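You operate a simulated robot arm through the tools that you are given. There is no shell and no other tool.

You run a simulated robot arm. Do the job below in one go: nothing can be reset, and whatever is moved stays where it is left.

Task
Wind cord as long as the blue laces onto the blue spool and stand it with the other spools.
Fine: the length is on their sleeve; red lever to FREE to crank, back on BRAKE so that the cord parts as you pull the spool away; leave all laces and the other spools alone. Where these are worked on the way, their far stop is far enough and under half their travel is too little: red lever.

It is judged by the outcome, as a careful person would: the job done as asked, and still so three seconds after it is handed in. It fails if anything else is knocked over, pushed out of place, dropped, spilled or broken.

Robot
A 6-joint arm with a two-finger gripper, fixed in place. Base frame: the origin is at the foot of the arm, x ahead of it, y to its left, z up. Units: m, rad, N and s.
With the tool pointing down near the work surface it reaches from about 0.84 to 0.86 m from the base axis. Its first joint turns from -2.897 to 2.897 rad. Payload 2.54 kg.
The TCP is the grasp point between the finger pads, 0.03 m short of the fingertips. In the tool frame z runs along the fingers and y along their closing line. Largest opening 0.116 m; the body of the gripper starts 0.095 m behind the TCP.
Orientation is that of the tool frame in the base frame, as a unit quaternion [x, y, z, w]. With the fingers straight down and closing along the base's y, the tool's x points along the base's -x, its y along +y and its z along -z.

Tools
- The arm moves only by the tool servo_tool. Its argument "increments" is a list of rows, each a list of 3 entries, a list of its own where there are three numbers: the turn, a rotation vector about the tool's x, y, z in units of 4 degrees (1.0 is 4 degrees), then the shift along the tool's x, y, z in units of 30 mm (1.0 is 30 mm), then the gripper command, from -1 (shut) to 1 (fully open), values between in proportion. In form: [[[wx, wy, wz], [x, y, z], claw], ...]. A call has 1 to 20 rows; each row shifts and turns the commanded pose from where the row before left it, along the tool's axes as they then stand. A call with a number of a shift or a turn outside -1 to 1 is refused whole. Each row takes 0.2 s and may step no farther than 0.05 m and 0.15 rad from the row before; otherwise, or with a gripper value out of range, the whole call is refused. Where a pose cannot be reached the arm comes as near as it can. A force on the tool above 40 N (or 10 N above the force at the start of the call, whichever is more), or a blocked arm, ends the call early, and 0.2 s more pass. Each finger travels about 0.072 m/s and halts on what it meets, pressing with about 32 N; the grip force reading is that of the motor and also rises with nothing between the fingers. The clock runs only during rows and for 0.2 s after the last one: add rows that do not move to give the fingers time. It gives the time, the measured TCP pose, the force on the tool (base axes), the opening and the grip force at its end, in the units of the frame above (readings bear some noise), with the torque about the TCP (base axes, N m) and any sound that the robot's microphone picked up.
- Cameras (640 x 400 px; columns grow to the right, rows downward): "scene" is fixed at [0.3996, -0.6485, 1.4913]; the picture's right is [0.95, -0.31, 0.00], its down [-0.09, -0.29, -0.95] and it looks along [0.29, 0.91, -0.31] (base axes); focal length 322 px, centre (320, 200). "wrist" rides on the gripper at [0.069, -0.015, -0.122] in the tool frame; the picture's right is [0.21, 0.98, 0.00], its down [-0.83, 0.18, -0.53] and it looks along [-0.52, 0.12, 0.85] (tool axes); focal length 251 px, centre (320, 200).
- get_image(camera): a new picture of that camera. The clock stands still meanwhile.
- locate(camera, pixels): for up to 12 pixels [column, row] of the newest picture of that camera ("zoom" is the newest enlarged one), the place [x, y, z] in the base frame of the surface seen there, good to about 0.002 m. The clock stands still meanwhile.
- inspect(camera, box): a new picture of the part [left, top, right, bottom] of that camera's present view, enlarged. The clock stands still meanwhile.
- hand_in(): hands the job in; it is judged then, once.

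Open the gripper and draw the arm clear of the work before you hand the job in, unless the task says otherwise.

The tools are called by a JSON object that holds its "fn" and its "kwargs". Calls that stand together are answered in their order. servo_tool: Moves the arm, as the interface text tells. Its arguments: {"type":"object","properties":{"increments":{"type":"array","items":{"type":"array"}}},"required":["increments"]} The other tools are called the same way: get_image (camera) takes a picture; locate (camera, pixels) gives the place of the surface under pixels of a picture; inspect (camera, box) takes an enlarged picture of a part of a camera's view; hand_in () hands the job in.

At the start:

```text
t: 0.0
position: [0.3535, 0.3877, 1.2746]
ee_rot: [0.0, 1.0, 0.0, 0.0]
ft_force: [0.0, 0.1, 1.0]
ft_torque: [-0.01, -0.02, 0.01]
gripper_width: 0.1162
grasp_force: 0.1
```

scene: 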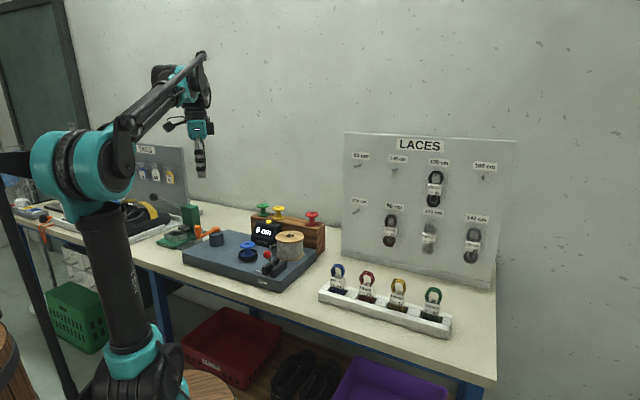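
wrist: 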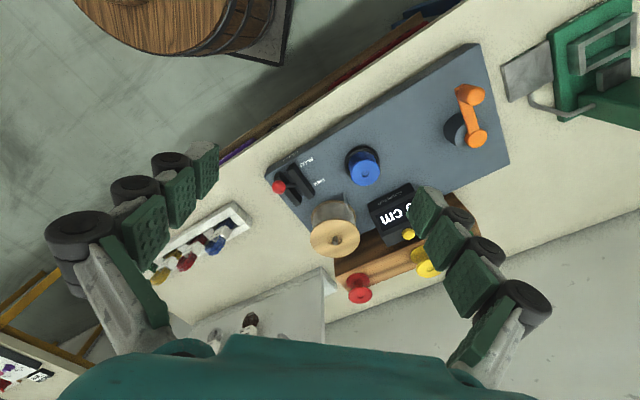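

The scene shows the winder board with the blue spool, display "0 cm", red lever, orange crank, and the tray of laces around (380,300). I'll look closer at each.

{"fn": "inspect", "kwargs": {"camera": "scene", "box": [315, 255, 455, 342]}}

{"fn": "inspect", "kwargs": {"camera": "scene", "box": [175, 195, 335, 295]}}

{"fn": "inspect", "kwargs": {"camera": "scene", "box": [340, 130, 520, 290]}}

{"fn": "inspect", "kwargs": {"camera": "wrist", "box": [250, 40, 520, 310]}}

```text
4.57 times, centred on (385, 298) of scene
```

zoom: 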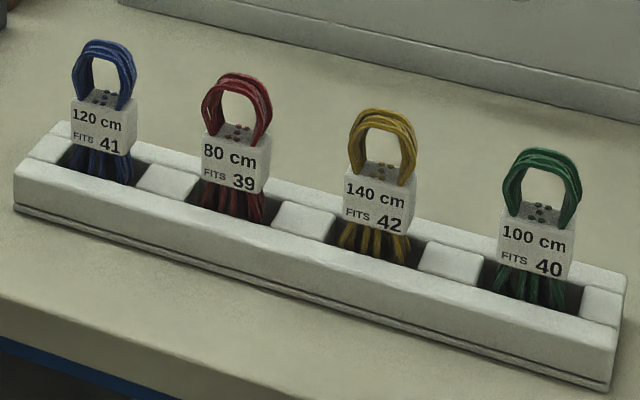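

```text
4.00 times, centred on (255, 245) of scene
```

zoom: 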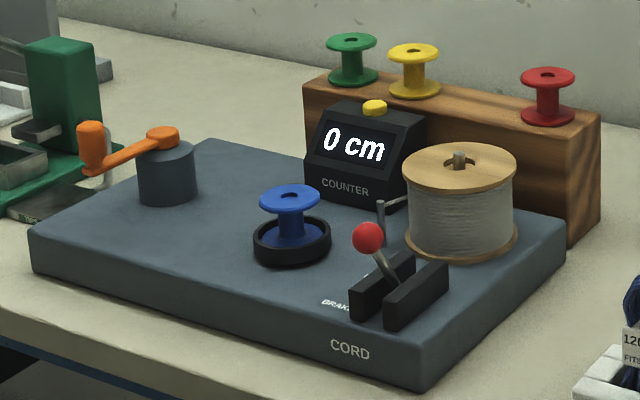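

```text
2.50 times, centred on (430, 210) of scene
```

zoom: 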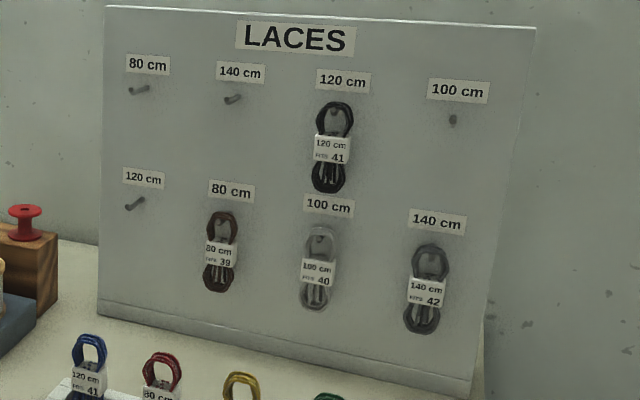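

```text
1.48 times, centred on (385, 175) of wrist
```

zoom: 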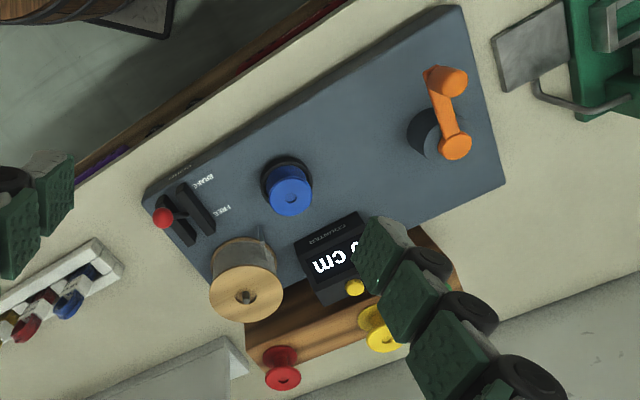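

The blue sleeve reads 120 cm. I'll locate the key features of the winder.

{"fn": "inspect", "kwargs": {"camera": "scene", "box": [175, 195, 335, 295]}}

{"fn": "locate", "kwargs": {"camera": "zoom", "pixels": [[289, 195], [289, 245], [368, 238], [390, 282], [162, 134], [90, 130], [92, 160], [375, 107], [458, 160], [351, 42], [414, 52], [547, 77]]}}

{"fn": "locate", "kwargs": {"camera": "zoom", "pixels": [[35, 235], [425, 365], [565, 235], [210, 142], [304, 85], [598, 115], [480, 110], [450, 85], [165, 190], [230, 230], [385, 275], [415, 310]]}}

{"fn": "inspect", "kwargs": {"camera": "scene", "box": [250, 240, 300, 290]}}

```text
4.00 times, centred on (255, 245) of scene
```

zoom: 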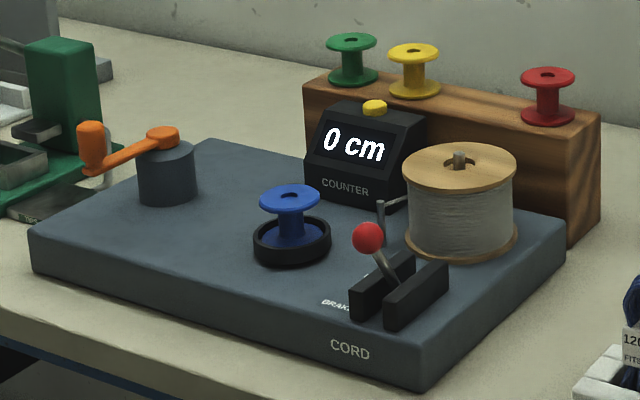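

```text
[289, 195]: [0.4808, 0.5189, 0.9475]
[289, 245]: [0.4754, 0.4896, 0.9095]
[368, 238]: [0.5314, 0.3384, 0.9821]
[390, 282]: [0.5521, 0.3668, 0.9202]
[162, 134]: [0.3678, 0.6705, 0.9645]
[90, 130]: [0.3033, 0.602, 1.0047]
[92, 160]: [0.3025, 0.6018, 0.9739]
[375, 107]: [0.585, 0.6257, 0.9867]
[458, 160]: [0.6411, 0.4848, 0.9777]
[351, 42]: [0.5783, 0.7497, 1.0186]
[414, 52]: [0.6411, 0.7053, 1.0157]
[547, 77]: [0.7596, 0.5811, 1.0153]
```

```text
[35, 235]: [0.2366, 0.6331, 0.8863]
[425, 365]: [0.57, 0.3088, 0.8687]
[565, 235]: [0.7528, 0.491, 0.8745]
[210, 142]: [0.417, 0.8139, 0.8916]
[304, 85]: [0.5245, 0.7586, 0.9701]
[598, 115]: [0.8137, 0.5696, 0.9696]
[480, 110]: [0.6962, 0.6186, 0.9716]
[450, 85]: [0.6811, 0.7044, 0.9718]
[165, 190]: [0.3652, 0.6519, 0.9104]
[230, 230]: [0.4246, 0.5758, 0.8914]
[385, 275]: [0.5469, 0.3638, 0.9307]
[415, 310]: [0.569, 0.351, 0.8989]
```

```text
8.00 times, centred on (275, 265) of scene
```

zoom: 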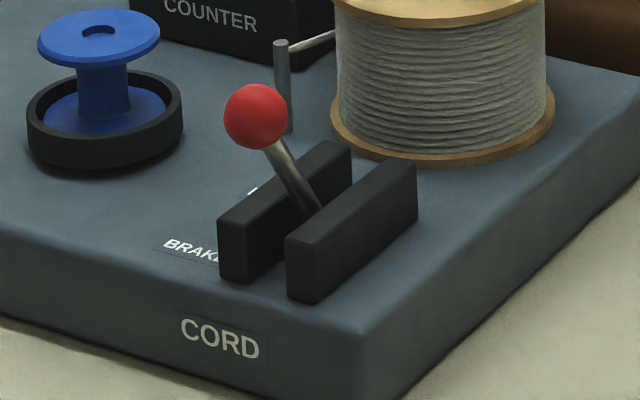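

The board is turned about 45°, the lever knob is near (0.533,0.351,0.976), leaning to BRAKE at the front. I move above and in front of the knob, shutting the fingers on the way.

{"fn": "servo_tool", "kwargs": {"increments": [[[0, 0, 0], [-0.63, -0.27, 0.71], -1], [[0, 0, 0], [-0.63, -0.27, 0.71], -1], [[0, 0, 0], [-0.63, -0.27, 0.71], -1], [[0, 0, 0], [-0.63, -0.27, 0.71], -1], [[0, 0, 0], [-0.63, -0.27, 0.71], -1], [[0, 0, 0], [-0.63, -0.27, 0.71], -1], [[0, 0, 0], [-0.63, -0.27, 0.71], -1], [[0, 0, 0], [-0.63, -0.27, 0.71], -1]]}}

{"fn": "get_image", "kwargs": {"camera": "wrist"}}

{"fn": "get_image", "kwargs": {"camera": "scene"}}

```text
t: 1.8
position: [0.5063, 0.3242, 1.1037]
ee_rot: [0.001, 1.0, 0.0, 0.0]
ft_force: [0.2, 0.6, 0.0]
ft_torque: [0.0, -0.04, 0.01]
gripper_width: 0.0
grasp_force: 28.3
```

```text
taken
```

wrist: 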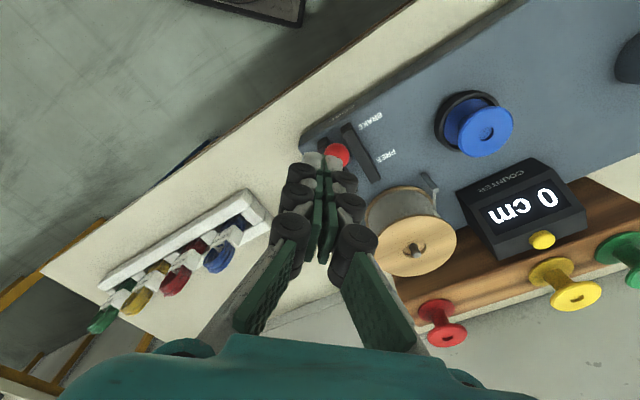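

```text
taken
```

scene: 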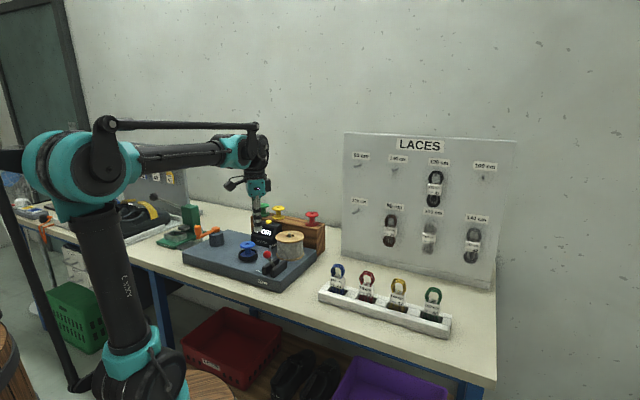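

The arm followed exactly. From the wrist picture I locate the knob (338,154), walls, spool and rack points for refinement.

{"fn": "locate", "kwargs": {"camera": "wrist", "pixels": [[338, 154], [340, 145], [346, 128], [376, 180], [487, 133], [450, 105], [428, 180], [410, 250], [443, 310], [575, 297], [490, 300], [445, 340]]}}

{"fn": "inspect", "kwargs": {"camera": "wrist", "box": [290, 90, 450, 190]}}

```text
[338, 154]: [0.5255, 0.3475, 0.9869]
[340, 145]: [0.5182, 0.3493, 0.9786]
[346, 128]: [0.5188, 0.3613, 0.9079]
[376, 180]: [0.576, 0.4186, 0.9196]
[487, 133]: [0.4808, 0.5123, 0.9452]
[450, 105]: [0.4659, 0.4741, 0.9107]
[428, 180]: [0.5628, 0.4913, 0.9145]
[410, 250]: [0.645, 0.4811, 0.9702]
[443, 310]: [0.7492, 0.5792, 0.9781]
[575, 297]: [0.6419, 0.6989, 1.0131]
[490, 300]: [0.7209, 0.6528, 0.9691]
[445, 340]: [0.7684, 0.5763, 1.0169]
```

```text
4.00 times, centred on (370, 140) of wrist
```

zoom: 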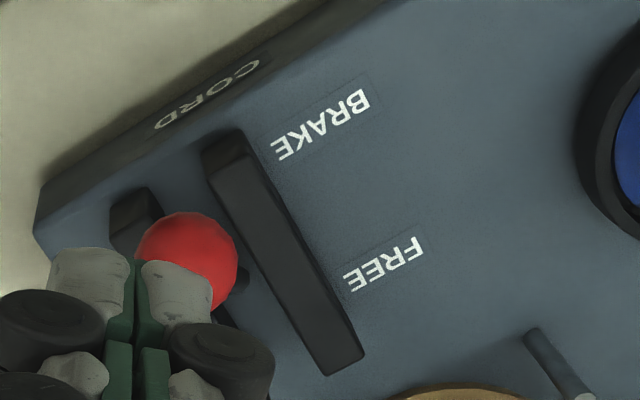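

Knob centre is about (0.528,0.352,0.976) and the slot midpoint about (0.56,0.38). I back off slightly, descend in front of the knob and look before pushing.

{"fn": "servo_tool", "kwargs": {"increments": [[[0, 0, 0], [0.25, -0.25, 0.5], -1], [[0, 0, 0], [0, 0, 0.9], -1], [[0, 0, 0], [0, 0, 0.9], -1], [[0, 0, 0], [0, 0, 0.9], -1], [[0, 0, 0], [0, 0, 0.55], -1]]}}

{"fn": "inspect", "kwargs": {"camera": "scene", "box": [175, 195, 335, 295]}}

```text
t: 3.0
position: [0.4966, 0.3171, 0.9915]
ee_rot: [-0.001, 1.0, 0.0, 0.0]
ft_force: [-0.4, -0.2, -0.1]
ft_torque: [-0.02, 0.01, 0.0]
gripper_width: 0.0
grasp_force: 28.9
```

```text
4.00 times, centred on (255, 245) of scene
```

zoom: 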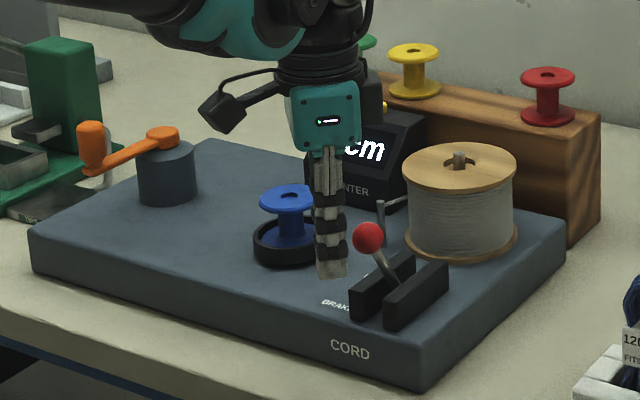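

The shut fingers are right in front of the knob, along the slot direction. Pushing it back toward FREE in small steps.

{"fn": "servo_tool", "kwargs": {"increments": [[[0, 0, 0], [-0.35, 0.35, 0], -1], [[0, 0, 0], [-0.35, 0.35, 0], -1], [[0, 0, 0], [-0.35, 0.35, 0], -1], [[0, 0, 0], [-0.35, 0.35, 0], -1], [[0, 0, 0], [-0.35, 0.35, 0], -1], [[0, 0, 0], [-0.35, 0.35, 0], -1]]}}

{"fn": "inspect", "kwargs": {"camera": "scene", "box": [175, 195, 335, 295]}}

```text
t: 4.4
position: [0.5601, 0.38, 0.9915]
ee_rot: [0.0, 1.0, 0.001, 0.001]
ft_force: [0.0, 0.3, 0.2]
ft_torque: [-0.02, -0.01, -0.01]
gripper_width: 0.0001
grasp_force: 28.3
```

```text
4.00 times, centred on (255, 245) of scene
```

zoom: 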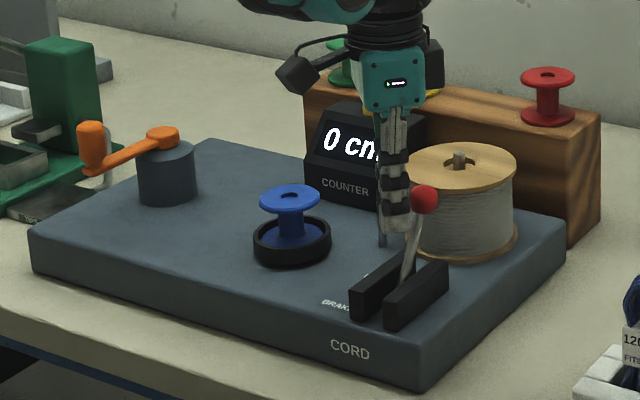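

The knob is now at (424,199), past upright with little force. I continue to the far stop.

{"fn": "servo_tool", "kwargs": {"increments": [[[0, 0, 0], [-0.25, 0.25, 0], -1], [[0, 0, 0], [-0.25, 0.25, 0], -1], [[0, 0, 0], [-0.2, 0.2, 0], -1]]}}

{"fn": "inspect", "kwargs": {"camera": "scene", "box": [175, 195, 335, 295]}}

```text
t: 5.1
position: [0.5706, 0.392, 0.9903]
ee_rot: [-0.001, 1.0, -0.003, -0.005]
ft_force: [-15.4, -14.7, 5.9]
ft_torque: [-0.11, 0.16, 0.06]
gripper_width: 0.0
grasp_force: 28.2
stopped in row 3: the force on the tool passed its limit at 52 N (the readings are from after the stop); the commanded pose is now the measured one
```

```text
4.00 times, centred on (255, 245) of scene
```

zoom: 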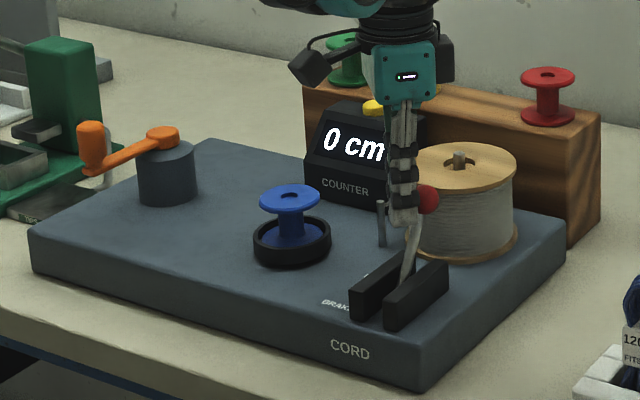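

The lever met its far stop (52 N). I back off toward the front, rise and look.

{"fn": "servo_tool", "kwargs": {"increments": [[[0, 0, 0], [0.3, -0.3, 0], -1], [[0, 0, 0], [0.5, -0.5, 0], -1], [[0, 0, 0], [0.4, -0.2, -0.7], -1], [[0, 0, 0], [0.3, 0, -1], -1], [[0, 0, 0], [0, 0, -1], -1], [[0, 0, 0], [0, 0, -0.7], -1]]}}

{"fn": "inspect", "kwargs": {"camera": "scene", "box": [175, 195, 335, 295]}}

{"fn": "get_image", "kwargs": {"camera": "wrist"}}

```text
t: 6.5
position: [0.5278, 0.363, 1.0922]
ee_rot: [0.0, 1.0, -0.004, -0.004]
ft_force: [0.2, 0.7, 0.4]
ft_torque: [0.03, -0.01, -0.01]
gripper_width: 0.0001
grasp_force: 28.2
```

```text
4.00 times, centred on (255, 245) of scene
```

zoom: 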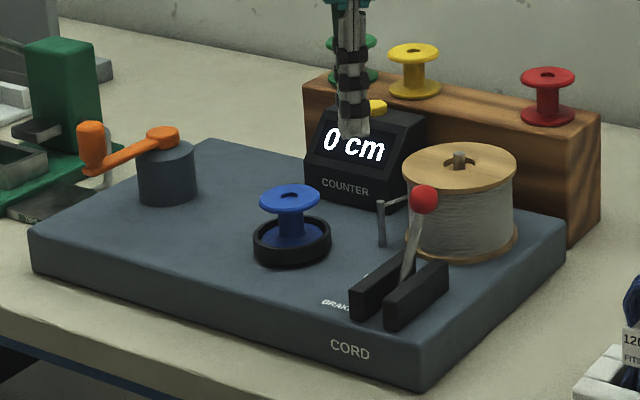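

```text
taken
```

wrist: 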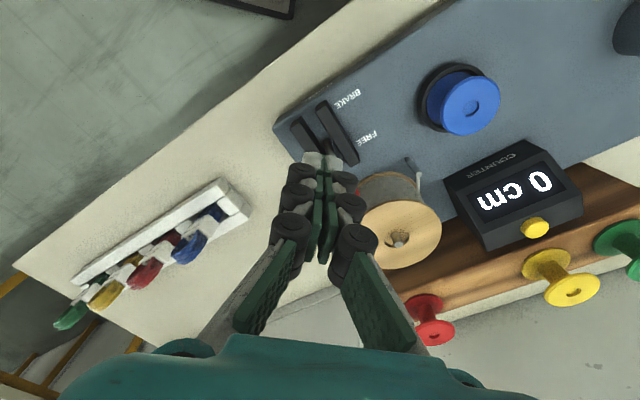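

The lever stays back at FREE. Now I go above the crank's handle near (0.305,0.61), opening the fingers part way.

{"fn": "servo_tool", "kwargs": {"increments": [[[0, 0, 0], [0.88, 0.62, -0.11], -1], [[0, 0, 0], [0.88, 0.62, -0.11], -1], [[0, 0, 0], [0.88, 0.62, -0.11], 0.2], [[0, 0, 0], [0.88, 0.62, -0.11], 0.2], [[0, 0, 0], [0.88, 0.62, -0.11], 0.2], [[0, 0, 0], [0.88, 0.62, -0.11], 0.2], [[0, 0, 0], [0.88, 0.62, -0.11], 0.2], [[0, 0, 0], [0.88, 0.62, -0.11], 0.2], [[0, 0, 0], [0.88, 0.62, -0.11], 0.2]]}}

{"fn": "inspect", "kwargs": {"camera": "scene", "box": [175, 205, 255, 255]}}

{"fn": "get_image", "kwargs": {"camera": "wrist"}}

```text
t: 8.5
position: [0.2905, 0.5316, 1.1223]
ee_rot: [0.0, 1.0, -0.003, -0.003]
ft_force: [0.0, 0.1, 0.2]
ft_torque: [-0.02, 0.03, 0.01]
gripper_width: 0.0697
grasp_force: 0.0
```

```text
8.00 times, centred on (215, 230) of scene
```

zoom: 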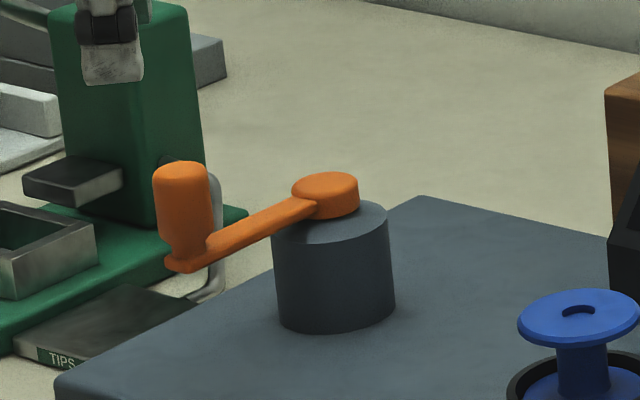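

```text
taken
```

wrist: 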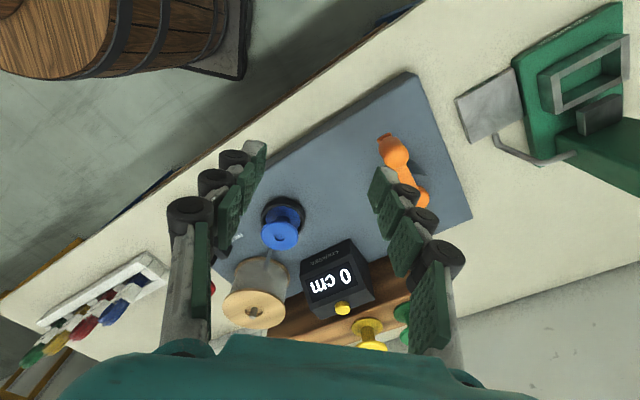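

I locate the handle top (182,165), its sides, the hub and the nearby green press.

{"fn": "locate", "kwargs": {"camera": "zoom", "pixels": [[182, 165], [182, 185], [158, 200], [207, 200], [184, 240], [325, 180], [325, 205], [180, 268], [188, 60], [203, 165], [122, 180], [222, 280]]}}

{"fn": "locate", "kwargs": {"camera": "wrist", "pixels": [[396, 150], [384, 140], [408, 160], [422, 198], [515, 65], [555, 150], [575, 155], [600, 110], [500, 140], [520, 160], [620, 140], [458, 100]]}}

```text
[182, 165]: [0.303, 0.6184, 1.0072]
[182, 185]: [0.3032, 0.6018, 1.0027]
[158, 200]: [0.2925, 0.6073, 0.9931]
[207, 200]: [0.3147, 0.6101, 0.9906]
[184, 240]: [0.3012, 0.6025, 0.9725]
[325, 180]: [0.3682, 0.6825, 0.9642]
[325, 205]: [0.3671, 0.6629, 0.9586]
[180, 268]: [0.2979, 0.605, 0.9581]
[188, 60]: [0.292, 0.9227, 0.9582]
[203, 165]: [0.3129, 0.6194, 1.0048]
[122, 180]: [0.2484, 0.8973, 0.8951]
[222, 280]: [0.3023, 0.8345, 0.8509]
```

```text
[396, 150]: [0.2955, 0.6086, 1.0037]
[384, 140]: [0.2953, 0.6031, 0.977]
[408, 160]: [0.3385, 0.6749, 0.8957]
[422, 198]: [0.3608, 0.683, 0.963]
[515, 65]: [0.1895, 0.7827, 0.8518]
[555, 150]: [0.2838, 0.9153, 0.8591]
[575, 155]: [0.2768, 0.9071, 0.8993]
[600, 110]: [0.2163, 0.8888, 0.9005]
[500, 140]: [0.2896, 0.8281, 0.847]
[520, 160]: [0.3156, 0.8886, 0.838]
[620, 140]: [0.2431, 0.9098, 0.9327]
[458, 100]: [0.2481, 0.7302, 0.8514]
```

Handle centre ≈ (0.3035,0.615), top z 1.007; hub ≈ (0.368,0.677), so crank radius ≈ 0.09. I move over the handle and descend so the fingertips stay above the crank arm.

{"fn": "servo_tool", "kwargs": {"increments": [[[0, 0, 0], [-0.145, 0.927, 0], 0.2], [[0, 0, 0], [-0.145, 0.927, 0], 0.2], [[0, 0, 0], [-0.145, 0.927, 0], 0.2], [[0, 0, 0], [0, 0, 1], 0.2], [[0, 0, 0], [0, 0, 1], 0.2], [[0, 0, 0], [0, 0, 0.6], 0.2]]}}

{"fn": "get_image", "kwargs": {"camera": "wrist"}}

{"fn": "inspect", "kwargs": {"camera": "scene", "box": [175, 205, 255, 255]}}

```text
t: 9.9
position: [0.3031, 0.6131, 1.0442]
ee_rot: [-0.001, 1.0, -0.004, -0.004]
ft_force: [1.2, 0.5, -0.7]
ft_torque: [-0.01, -0.01, -0.02]
gripper_width: 0.0695
grasp_force: 0.1
```

```text
taken
```

wrist: 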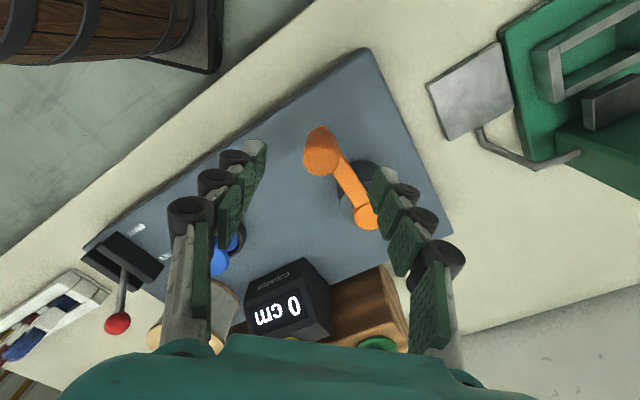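

```text
8.00 times, centred on (215, 230) of scene
```

zoom: 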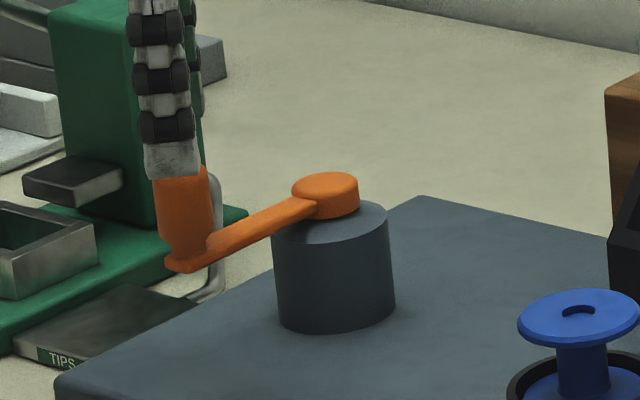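

Fingers straddle the handle. I check the handle's and hub's centres once more from the wrist picture at (322,152) and (367,215).

{"fn": "locate", "kwargs": {"camera": "wrist", "pixels": [[322, 155], [306, 152], [338, 152], [322, 168], [320, 130], [367, 216], [356, 216], [378, 216], [367, 205], [367, 227]]}}

{"fn": "inspect", "kwargs": {"camera": "wrist", "box": [270, 100, 430, 250]}}

```text
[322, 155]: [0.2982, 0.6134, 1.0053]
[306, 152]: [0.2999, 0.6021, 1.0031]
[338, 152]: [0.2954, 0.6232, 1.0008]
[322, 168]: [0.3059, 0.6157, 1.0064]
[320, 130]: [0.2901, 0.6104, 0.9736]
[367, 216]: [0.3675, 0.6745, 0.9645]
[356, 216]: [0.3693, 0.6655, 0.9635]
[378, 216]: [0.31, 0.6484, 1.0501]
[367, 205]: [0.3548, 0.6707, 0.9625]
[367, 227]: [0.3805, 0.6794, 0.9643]
```

```text
2.67 times, centred on (350, 175) of wrist
```

zoom: 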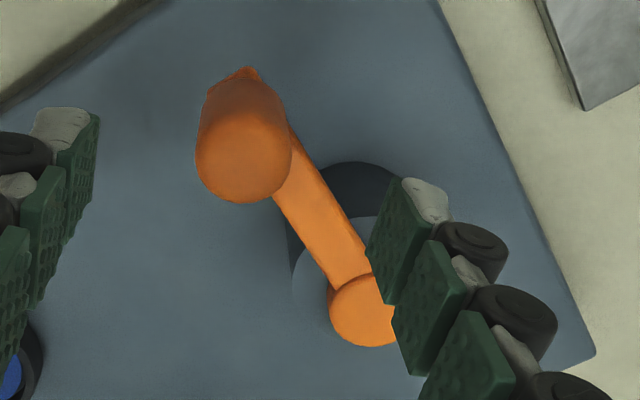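

Handle centre confirmed at about (0.302,0.615) and hub (0.368,0.675). I descend to TCP z ≈ 1.006 and close on the handle.

{"fn": "servo_tool", "kwargs": {"increments": [[[0, 0, 0], [0, 0.06, 0.7], 0.2], [[0, 0, 0], [0, 0, 0.56], 0.2], [[0, 0, 0], [0, 0, 0], -0.2], [[0, 0, 0], [0, 0, 0], -1], [[0, 0, 0], [0, 0, 0], -1], [[0, 0, 0], [0, 0, 0], -1]]}}

{"fn": "inspect", "kwargs": {"camera": "scene", "box": [175, 205, 255, 255]}}

```text
t: 11.3
position: [0.3027, 0.6146, 1.0066]
ee_rot: [-0.001, 1.0, -0.003, -0.004]
ft_force: [-5.2, -6.6, -7.3]
ft_torque: [-0.13, 0.3, -0.03]
gripper_width: 0.0247
grasp_force: 45.2
```

```text
8.00 times, centred on (215, 230) of scene
```

zoom: 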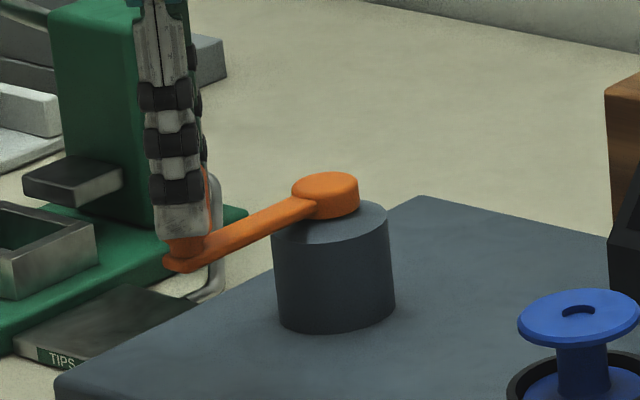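

The handle is gripped (0.0247 m). I try a short clockwise turn (36°) and watch the forces and counter.

{"fn": "servo_tool", "kwargs": {"increments": [[[0, 0, 0], [0.294, 0.364, 0], -1], [[0, 0, 0], [0.234, 0.405, 0], -1], [[0, 0, 0], [0.168, 0.437, 0], -1], [[0, 0, 0], [0.097, 0.458, 0], -1]]}}

{"fn": "inspect", "kwargs": {"camera": "scene", "box": [175, 195, 335, 295]}}

```text
t: 12.3
position: [0.2795, 0.6657, 1.0064]
ee_rot: [0.0, 1.0, -0.003, -0.004]
ft_force: [-1.2, -4.9, 5.2]
ft_torque: [-0.25, 0.1, -0.35]
gripper_width: 0.025
grasp_force: 44.8
```

```text
4.00 times, centred on (255, 245) of scene
```

zoom: 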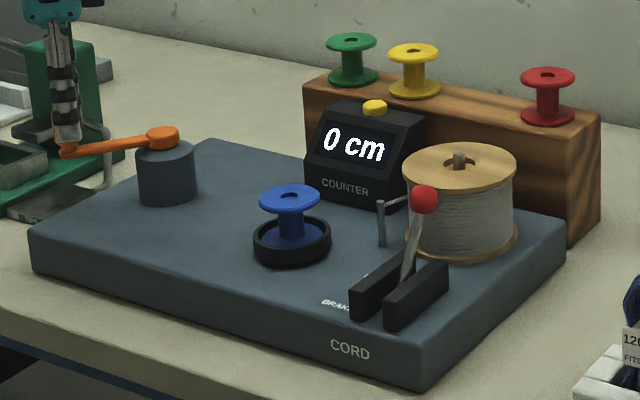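

The handle follows with small forces, but the counter still shows 0. I continue 54° more in 18° steps.

{"fn": "servo_tool", "kwargs": {"increments": [[[0, 0, 0], [-0.024, 0.933, 0], -1], [[0, 0, 0], [-0.312, 0.88, 0], -1], [[0, 0, 0], [-0.568, 0.741, 0], -1]]}}

{"fn": "inspect", "kwargs": {"camera": "scene", "box": [175, 195, 335, 295]}}

```text
t: 13.1
position: [0.3067, 0.7424, 1.0077]
ee_rot: [-0.001, 1.0, -0.003, -0.003]
ft_force: [1.1, -0.1, 9.5]
ft_torque: [0.09, 0.31, 0.03]
gripper_width: 0.025
grasp_force: 45.2
```

```text
4.00 times, centred on (255, 245) of scene
```

zoom: 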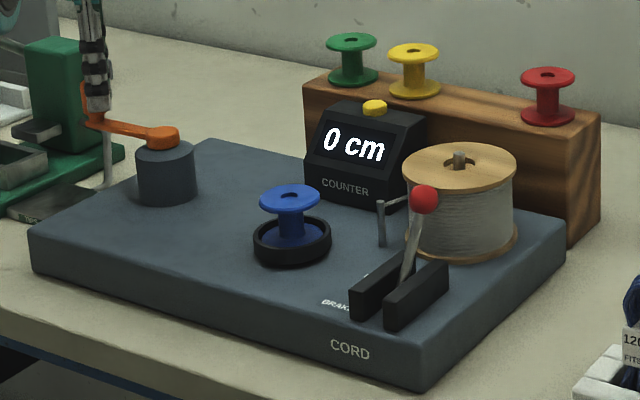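

Still 0 after 90°, but the crank turns freely. I continue another 90° clockwise to see whether it counts in larger steps.

{"fn": "servo_tool", "kwargs": {"increments": [[[0, 0, 0], [-0.769, 0.529, 0], -1], [[0, 0, 0], [-0.895, 0.265, 0], -1], [[0, 0, 0], [-0.933, -0.024, 0], -1], [[0, 0, 0], [-0.88, -0.312, 0], -1], [[0, 0, 0], [-0.741, -0.568, 0], -1]]}}

{"fn": "inspect", "kwargs": {"camera": "scene", "box": [175, 195, 335, 295]}}

```text
t: 13.8
position: [0.3651, 0.769, 1.0057]
ee_rot: [-0.002, 1.0, 0.001, -0.004]
ft_force: [0.8, 12.1, 2.7]
ft_torque: [0.31, 0.09, 0.13]
gripper_width: 0.025
grasp_force: 45.3
stopped in row 3: the force on the tool passed its limit at 51 N (the readings are from after the stop); the commanded pose is now the measured one
```

```text
4.00 times, centred on (255, 245) of scene
```

zoom: 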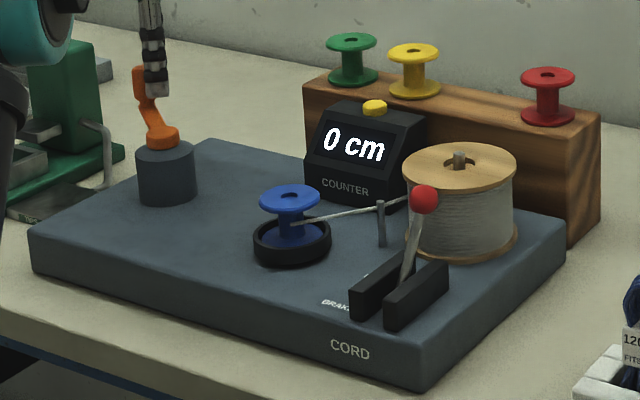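

A cord now runs from the supply to the blue spool, so this direction winds. The force limit tripped at 51 N; I look closer at the grip.

{"fn": "inspect", "kwargs": {"camera": "scene", "box": [175, 195, 255, 255]}}

{"fn": "get_image", "kwargs": {"camera": "wrist"}}

{"fn": "get_image", "kwargs": {"camera": "scene"}}

```text
6.67 times, centred on (215, 225) of scene
```

zoom: 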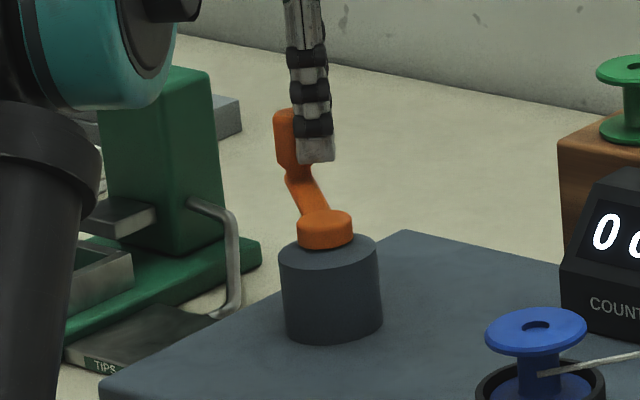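

```text
taken
```

wrist: 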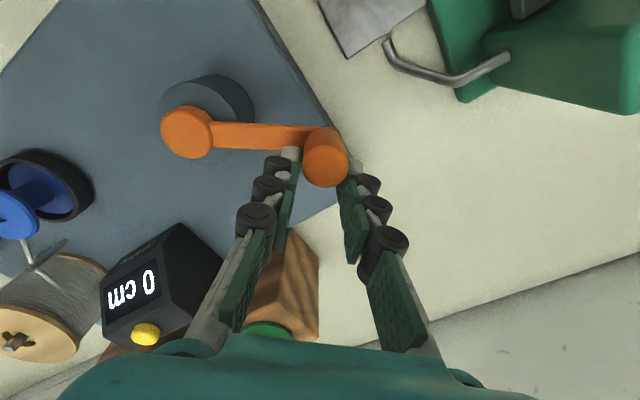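

```text
taken
```

scene: 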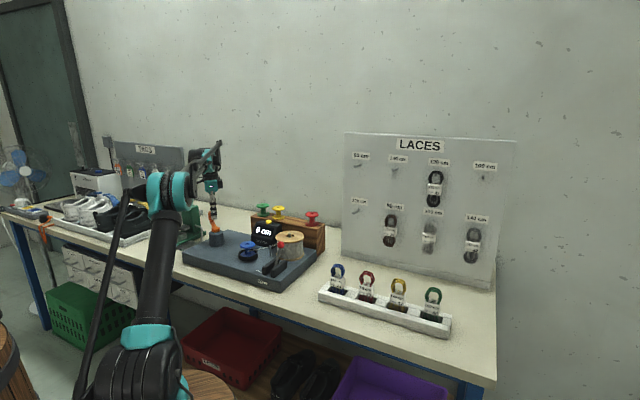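

The handle slipped about 1 cm toward the back edge of the pads, since there only friction drags it. I locate handle and hub to see how far the crank actually got.

{"fn": "locate", "kwargs": {"camera": "wrist", "pixels": [[325, 170], [325, 150], [313, 160], [340, 165], [188, 132], [250, 137]]}}

{"fn": "inspect", "kwargs": {"camera": "wrist", "box": [240, 90, 420, 240]}}

{"fn": "inspect", "kwargs": {"camera": "scene", "box": [230, 220, 310, 280]}}

```text
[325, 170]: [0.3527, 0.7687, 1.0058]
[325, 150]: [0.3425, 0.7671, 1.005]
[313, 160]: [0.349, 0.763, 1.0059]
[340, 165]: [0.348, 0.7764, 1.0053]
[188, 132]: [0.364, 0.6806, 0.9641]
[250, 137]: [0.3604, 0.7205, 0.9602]
```

```text
2.67 times, centred on (330, 165) of wrist
```

zoom: 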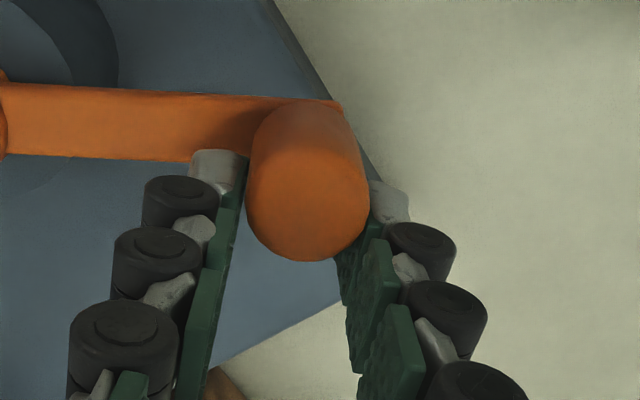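

```text
6.67 times, centred on (270, 250) of scene
```

zoom: 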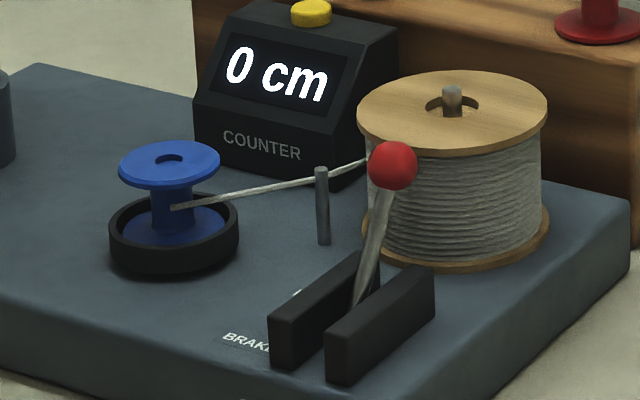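

The handle has slipped to the pad edges because drag exceeds friction there. I'll switch to pushing it: open, rise, shut the fingers and come down behind the handle (trailing side), on the same circle.

{"fn": "servo_tool", "kwargs": {"increments": [[[0, 0, 0], [0, 0, 0], 0], [[0, 0, 0], [0, 0, 0], 0.1], [[0, 0, 0], [0, 0, 0], 0.1], [[0, 0, 0], [0, 0, -0.6], 0.1], [[0, 0, 0], [0, 0, -1], 0.1], [[0, 0, 0], [0.82, -0.26, -0.2], -1], [[0, 0, 0], [0.83, -0.26, 0], -1], [[0, 0, 0], [0, 0, 0], -1], [[0, 0, 0], [0, 0, 0], -1], [[0, 0, 0], [0, 0, 0], -1]]}}

{"fn": "get_image", "kwargs": {"camera": "wrist"}}

{"fn": "inspect", "kwargs": {"camera": "scene", "box": [175, 195, 255, 255]}}

```text
t: 16.0
position: [0.3141, 0.7529, 1.059]
ee_rot: [-0.001, 1.0, 0.001, -0.004]
ft_force: [-0.3, -0.4, -0.3]
ft_torque: [-0.03, 0.02, -0.02]
gripper_width: 0.0
grasp_force: 28.5
```

```text
taken
```

wrist: 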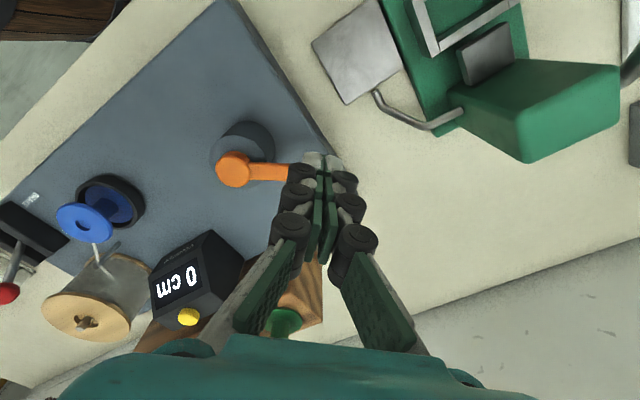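

```text
6.67 times, centred on (215, 225) of scene
```

zoom: 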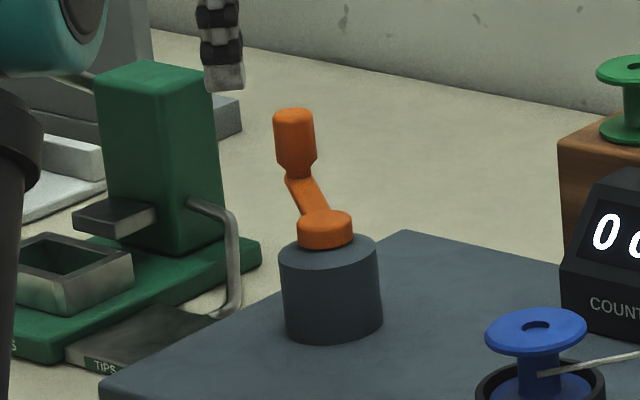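

The handle stands at (294,130) in the zoom, clear of the fingers. I locate it and the hub exactly.

{"fn": "locate", "kwargs": {"camera": "zoom", "pixels": [[294, 112], [293, 140], [276, 135], [312, 135], [325, 214], [325, 228], [300, 222], [350, 222], [305, 190]]}}

{"fn": "locate", "kwargs": {"camera": "wrist", "pixels": [[234, 170], [216, 170], [252, 170], [234, 154], [234, 186]]}}

```text
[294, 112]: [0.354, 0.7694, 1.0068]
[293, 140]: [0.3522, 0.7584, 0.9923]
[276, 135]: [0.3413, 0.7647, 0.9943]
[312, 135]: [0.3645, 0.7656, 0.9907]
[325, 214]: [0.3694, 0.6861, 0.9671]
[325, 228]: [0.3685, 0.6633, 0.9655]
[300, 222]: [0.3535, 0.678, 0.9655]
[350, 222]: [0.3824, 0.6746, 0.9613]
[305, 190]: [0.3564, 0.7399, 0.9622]
```

```text
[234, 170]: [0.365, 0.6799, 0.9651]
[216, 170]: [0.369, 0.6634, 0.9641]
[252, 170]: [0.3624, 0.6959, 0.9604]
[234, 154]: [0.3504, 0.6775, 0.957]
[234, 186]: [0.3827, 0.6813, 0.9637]
```

Refit: hub (0.369,0.679), radius 0.092, handle at 100°. I descend behind it at 126.6° and begin pushing clockwise in half steps.

{"fn": "servo_tool", "kwargs": {"increments": [[[0, 0, 0], [0, 0, 0.9], -1], [[0, 0, 0], [0, 0, 0.87], -1], [[0, 0, 0], [-0.425, 0.222, 0], -1], [[0, 0, 0], [-0.425, 0.222, 0], -1], [[0, 0, 0], [-0.473, 0.08, 0], -1], [[0, 0, 0], [-0.473, 0.08, 0], -1], [[0, 0, 0], [-0.475, -0.07, 0], -1], [[0, 0, 0], [-0.475, -0.07, 0], -1]]}}

{"fn": "inspect", "kwargs": {"camera": "scene", "box": [175, 195, 335, 295]}}

```text
t: 17.8
position: [0.3983, 0.766, 1.0065]
ee_rot: [-0.002, 1.0, 0.001, -0.003]
ft_force: [0.3, 0.0, -1.3]
ft_torque: [-0.01, -0.04, -0.01]
gripper_width: 0.0
grasp_force: 28.6
```

```text
4.00 times, centred on (255, 245) of scene
```

zoom: 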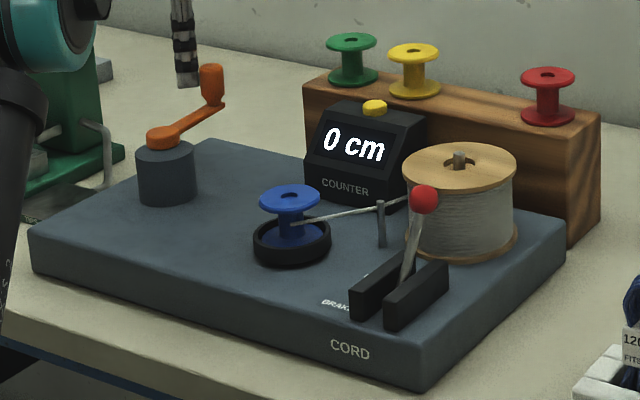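

Pushing works with tiny forces; the handle coasts ahead. I continue in 18° steps for about 108°.

{"fn": "servo_tool", "kwargs": {"increments": [[[0, 0, 0], [-0.859, -0.426, 0], -1], [[0, 0, 0], [-0.685, -0.671, 0], -1], [[0, 0, 0], [-0.444, -0.85, 0], -1], [[0, 0, 0], [-0.16, -0.946, 0], -1], [[0, 0, 0], [0.14, -0.949, 0], -1], [[0, 0, 0], [0.426, -0.859, 0], -1]]}}

{"fn": "inspect", "kwargs": {"camera": "scene", "box": [175, 195, 335, 295]}}

```text
t: 19.2
position: [0.4472, 0.6262, 1.0056]
ee_rot: [-0.001, 1.0, 0.001, -0.005]
ft_force: [-0.1, -0.1, 0.2]
ft_torque: [0.01, 0.02, 0.04]
gripper_width: 0.0
grasp_force: 28.9
```

```text
4.00 times, centred on (255, 245) of scene
```

zoom: 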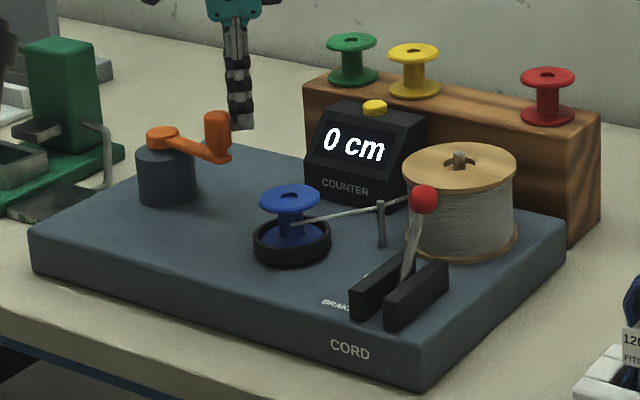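

The handle is ahead of the fingers, now near the camera side. Continuing the circle.

{"fn": "servo_tool", "kwargs": {"increments": [[[0, 0, 0], [0.671, -0.685, 0], -1], [[0, 0, 0], [0.85, -0.444, 0], -1], [[0, 0, 0], [0.946, -0.16, 0], -1], [[0, 0, 0], [0.949, 0.14, 0], -1], [[0, 0, 0], [0.859, 0.426, 0], -1], [[0, 0, 0], [0.685, 0.671, 0], -1]]}}

{"fn": "inspect", "kwargs": {"camera": "scene", "box": [175, 195, 335, 295]}}

```text
t: 20.6
position: [0.2975, 0.6242, 1.0066]
ee_rot: [0.0, 1.0, 0.002, -0.004]
ft_force: [0.1, -1.1, -0.3]
ft_torque: [0.07, 0.01, 0.01]
gripper_width: 0.0001
grasp_force: 28.4
```

```text
4.00 times, centred on (255, 245) of scene
```

zoom: 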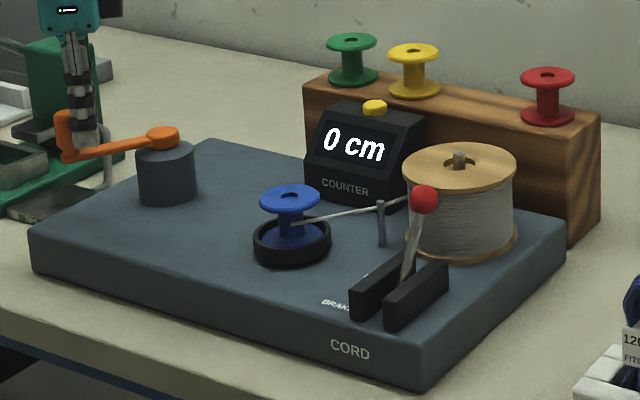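

Still 0 cm after nearly a full turn, yet cord is attached. I continue another ~216° and check the counter.

{"fn": "servo_tool", "kwargs": {"increments": [[[0, 0, 0], [0.444, 0.85, 0], -1], [[0, 0, 0], [0.16, 0.946, 0], -1], [[0, 0, 0], [-0.14, 0.949, 0], -1], [[0, 0, 0], [-0.426, 0.859, 0], -1], [[0, 0, 0], [-0.671, 0.685, 0], -1], [[0, 0, 0], [-0.85, 0.444, 0], -1], [[0, 0, 0], [-0.946, 0.16, 0], -1], [[0, 0, 0], [-0.949, -0.14, 0], -1], [[0, 0, 0], [-0.859, -0.426, 0], -1], [[0, 0, 0], [-0.685, -0.671, 0], -1]]}}

{"fn": "inspect", "kwargs": {"camera": "scene", "box": [175, 195, 335, 295]}}

```text
t: 22.8
position: [0.4444, 0.7338, 1.007]
ee_rot: [-0.001, 1.0, 0.002, -0.003]
ft_force: [-0.6, 0.0, 0.2]
ft_torque: [-0.04, -0.06, -0.03]
gripper_width: 0.0
grasp_force: 28.6
```

```text
4.00 times, centred on (255, 245) of scene
```

zoom: 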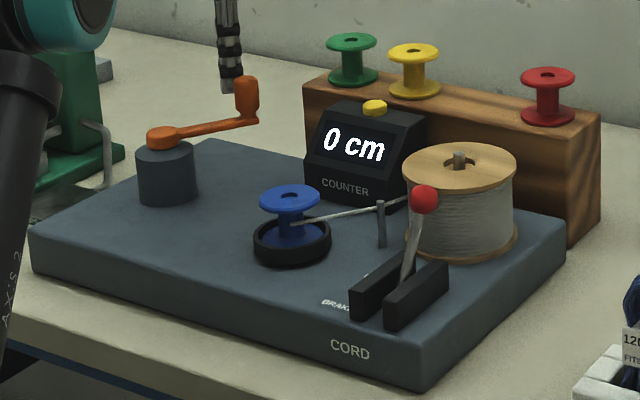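

Counter still reads 0. I look closely at the blue spool and lever for any change.

{"fn": "inspect", "kwargs": {"camera": "scene", "box": [232, 230, 280, 266]}}

{"fn": "inspect", "kwargs": {"camera": "scene", "box": [250, 215, 310, 275]}}

{"fn": "get_image", "kwargs": {"camera": "wrist"}}

```text
11.11 times, centred on (256, 248) of scene
```

zoom: 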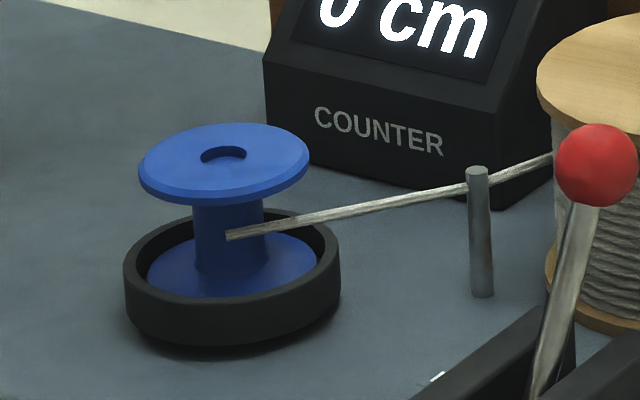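

```text
6.67 times, centred on (280, 245) of scene
```

zoom: 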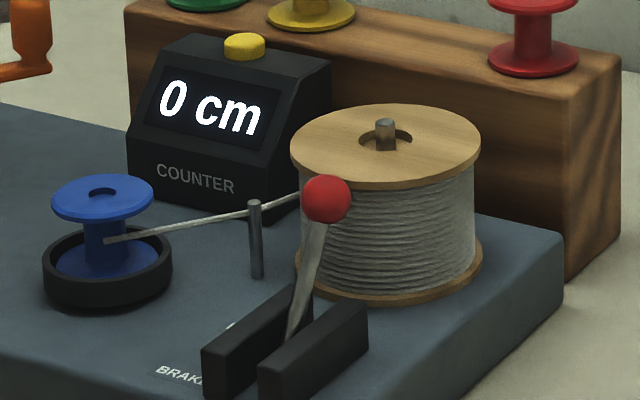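

```text
taken
```

wrist: 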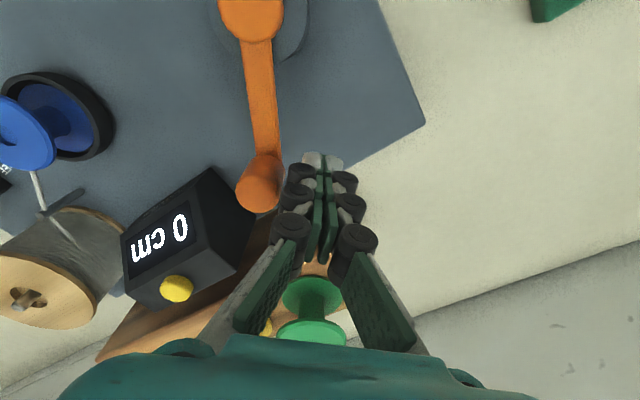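

The cord line is attached but nothing is counted yet; the counter may move in coarse steps. I push one full further turn clockwise (20 rows).

{"fn": "servo_tool", "kwargs": {"increments": [[[0, 0, 0], [-0.444, -0.85, 0], -1], [[0, 0, 0], [-0.16, -0.946, 0], -1], [[0, 0, 0], [0.14, -0.949, 0], -1], [[0, 0, 0], [0.426, -0.859, 0], -1], [[0, 0, 0], [0.671, -0.685, 0], -1], [[0, 0, 0], [0.85, -0.444, 0], -1], [[0, 0, 0], [0.946, -0.16, 0], -1], [[0, 0, 0], [0.949, 0.14, 0], -1], [[0, 0, 0], [0.859, 0.426, 0], -1], [[0, 0, 0], [0.685, 0.671, 0], -1], [[0, 0, 0], [0.444, 0.85, 0], -1], [[0, 0, 0], [0.16, 0.946, 0], -1], [[0, 0, 0], [-0.14, 0.949, 0], -1], [[0, 0, 0], [-0.426, 0.859, 0], -1], [[0, 0, 0], [-0.671, 0.685, 0], -1], [[0, 0, 0], [-0.85, 0.444, 0], -1], [[0, 0, 0], [-0.946, 0.16, 0], -1], [[0, 0, 0], [-0.949, -0.14, 0], -1], [[0, 0, 0], [-0.859, -0.426, 0], -1], [[0, 0, 0], [-0.685, -0.671, 0], -1]]}}

{"fn": "inspect", "kwargs": {"camera": "scene", "box": [175, 195, 335, 295]}}

```text
t: 24.9
position: [0.3264, 0.6015, 1.0067]
ee_rot: [0.002, 1.0, -0.002, 0.002]
ft_force: [15.4, -5.9, 0.4]
ft_torque: [-0.1, -0.38, -0.11]
gripper_width: 0.0
grasp_force: 28.4
stopped in row 10: the force on the tool passed its limit at 56 N (the readings are from after the stop); the commanded pose is now the measured one
```

```text
4.00 times, centred on (255, 245) of scene
```

zoom: 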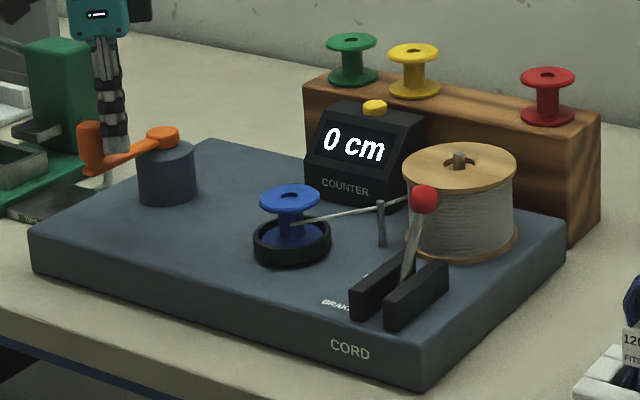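

A hard resistance stopped it exactly at the crank's starting angle, two turns back: it seems clockwise only runs to an end stop. I lift over to the other side of the handle to push counter-clockwise.

{"fn": "servo_tool", "kwargs": {"increments": [[[0, 0, 0], [-0.2, -0.15, 0], -1], [[0, 0, 0], [0, 0, -0.9], -1], [[0, 0, 0], [0, 0, -0.9], -1], [[0, 0, 0], [0.85, 0.9, 0], -1], [[0, 0, 0], [0.85, 0.91, 0], -1], [[0, 0, 0], [0, 0, 0], -1]]}}

{"fn": "inspect", "kwargs": {"camera": "scene", "box": [175, 195, 335, 295]}}

{"fn": "get_image", "kwargs": {"camera": "wrist"}}

```text
t: 26.2
position: [0.2779, 0.6518, 1.0597]
ee_rot: [0.002, 1.0, -0.003, 0.001]
ft_force: [-0.3, -0.2, -0.8]
ft_torque: [-0.02, -0.02, -0.05]
gripper_width: 0.0
grasp_force: 28.4
```

```text
4.00 times, centred on (255, 245) of scene
```

zoom: 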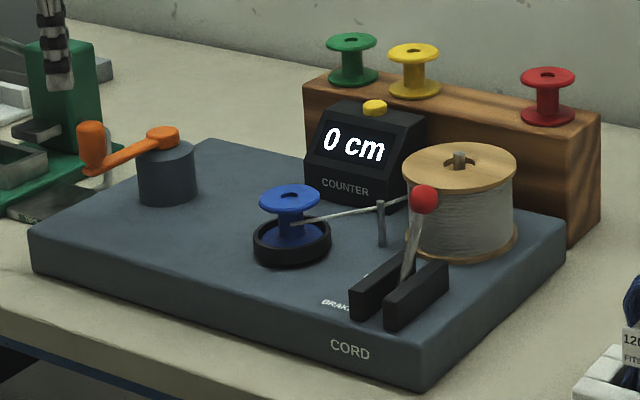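

```text
taken
```

wrist: 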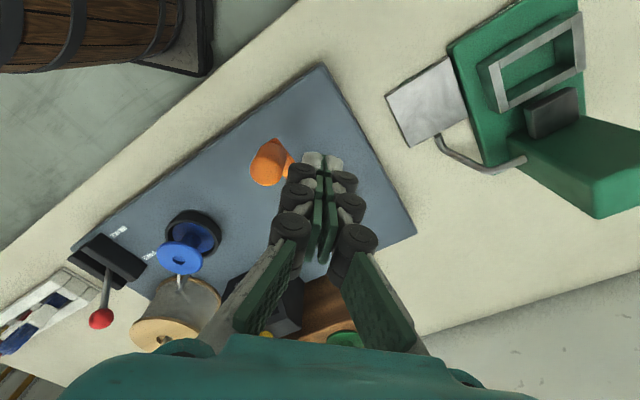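

The handle is again at its starting place. I descend on its far side (TCP 0.278,0.652) and push counter-clockwise.

{"fn": "servo_tool", "kwargs": {"increments": [[[0, 0, 0], [0, 0, 0.9], -1], [[0, 0, 0], [0, 0, 0.87], -1], [[0, 0, 0], [-0.214, -0.429, 0], -1], [[0, 0, 0], [-0.214, -0.429, 0], -1], [[0, 0, 0], [-0.336, -0.342, 0], -1], [[0, 0, 0], [-0.336, -0.342, 0], -1], [[0, 0, 0], [-0.425, -0.222, 0], -1], [[0, 0, 0], [-0.425, -0.222, 0], -1], [[0, 0, 0], [-0.946, -0.158, 0], -1], [[0, 0, 0], [-0.948, 0.142, 0], -1]]}}

{"fn": "inspect", "kwargs": {"camera": "scene", "box": [175, 195, 335, 295]}}

```text
t: 28.4
position: [0.3931, 0.5921, 1.0071]
ee_rot: [0.001, 1.0, -0.003, 0.001]
ft_force: [-0.3, 0.0, -0.7]
ft_torque: [0.02, -0.01, 0.0]
gripper_width: 0.0002
grasp_force: 29.0
```

```text
4.00 times, centred on (255, 245) of scene
```

zoom: 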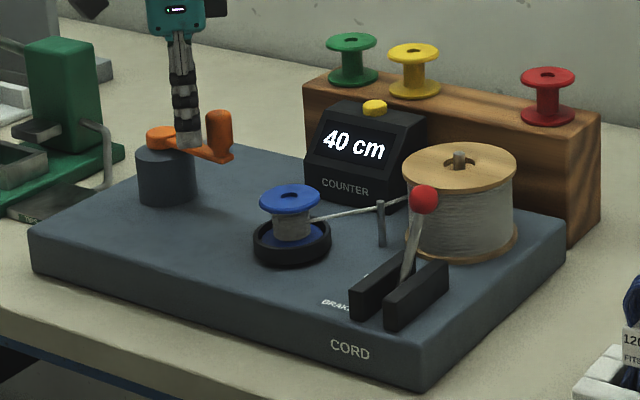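

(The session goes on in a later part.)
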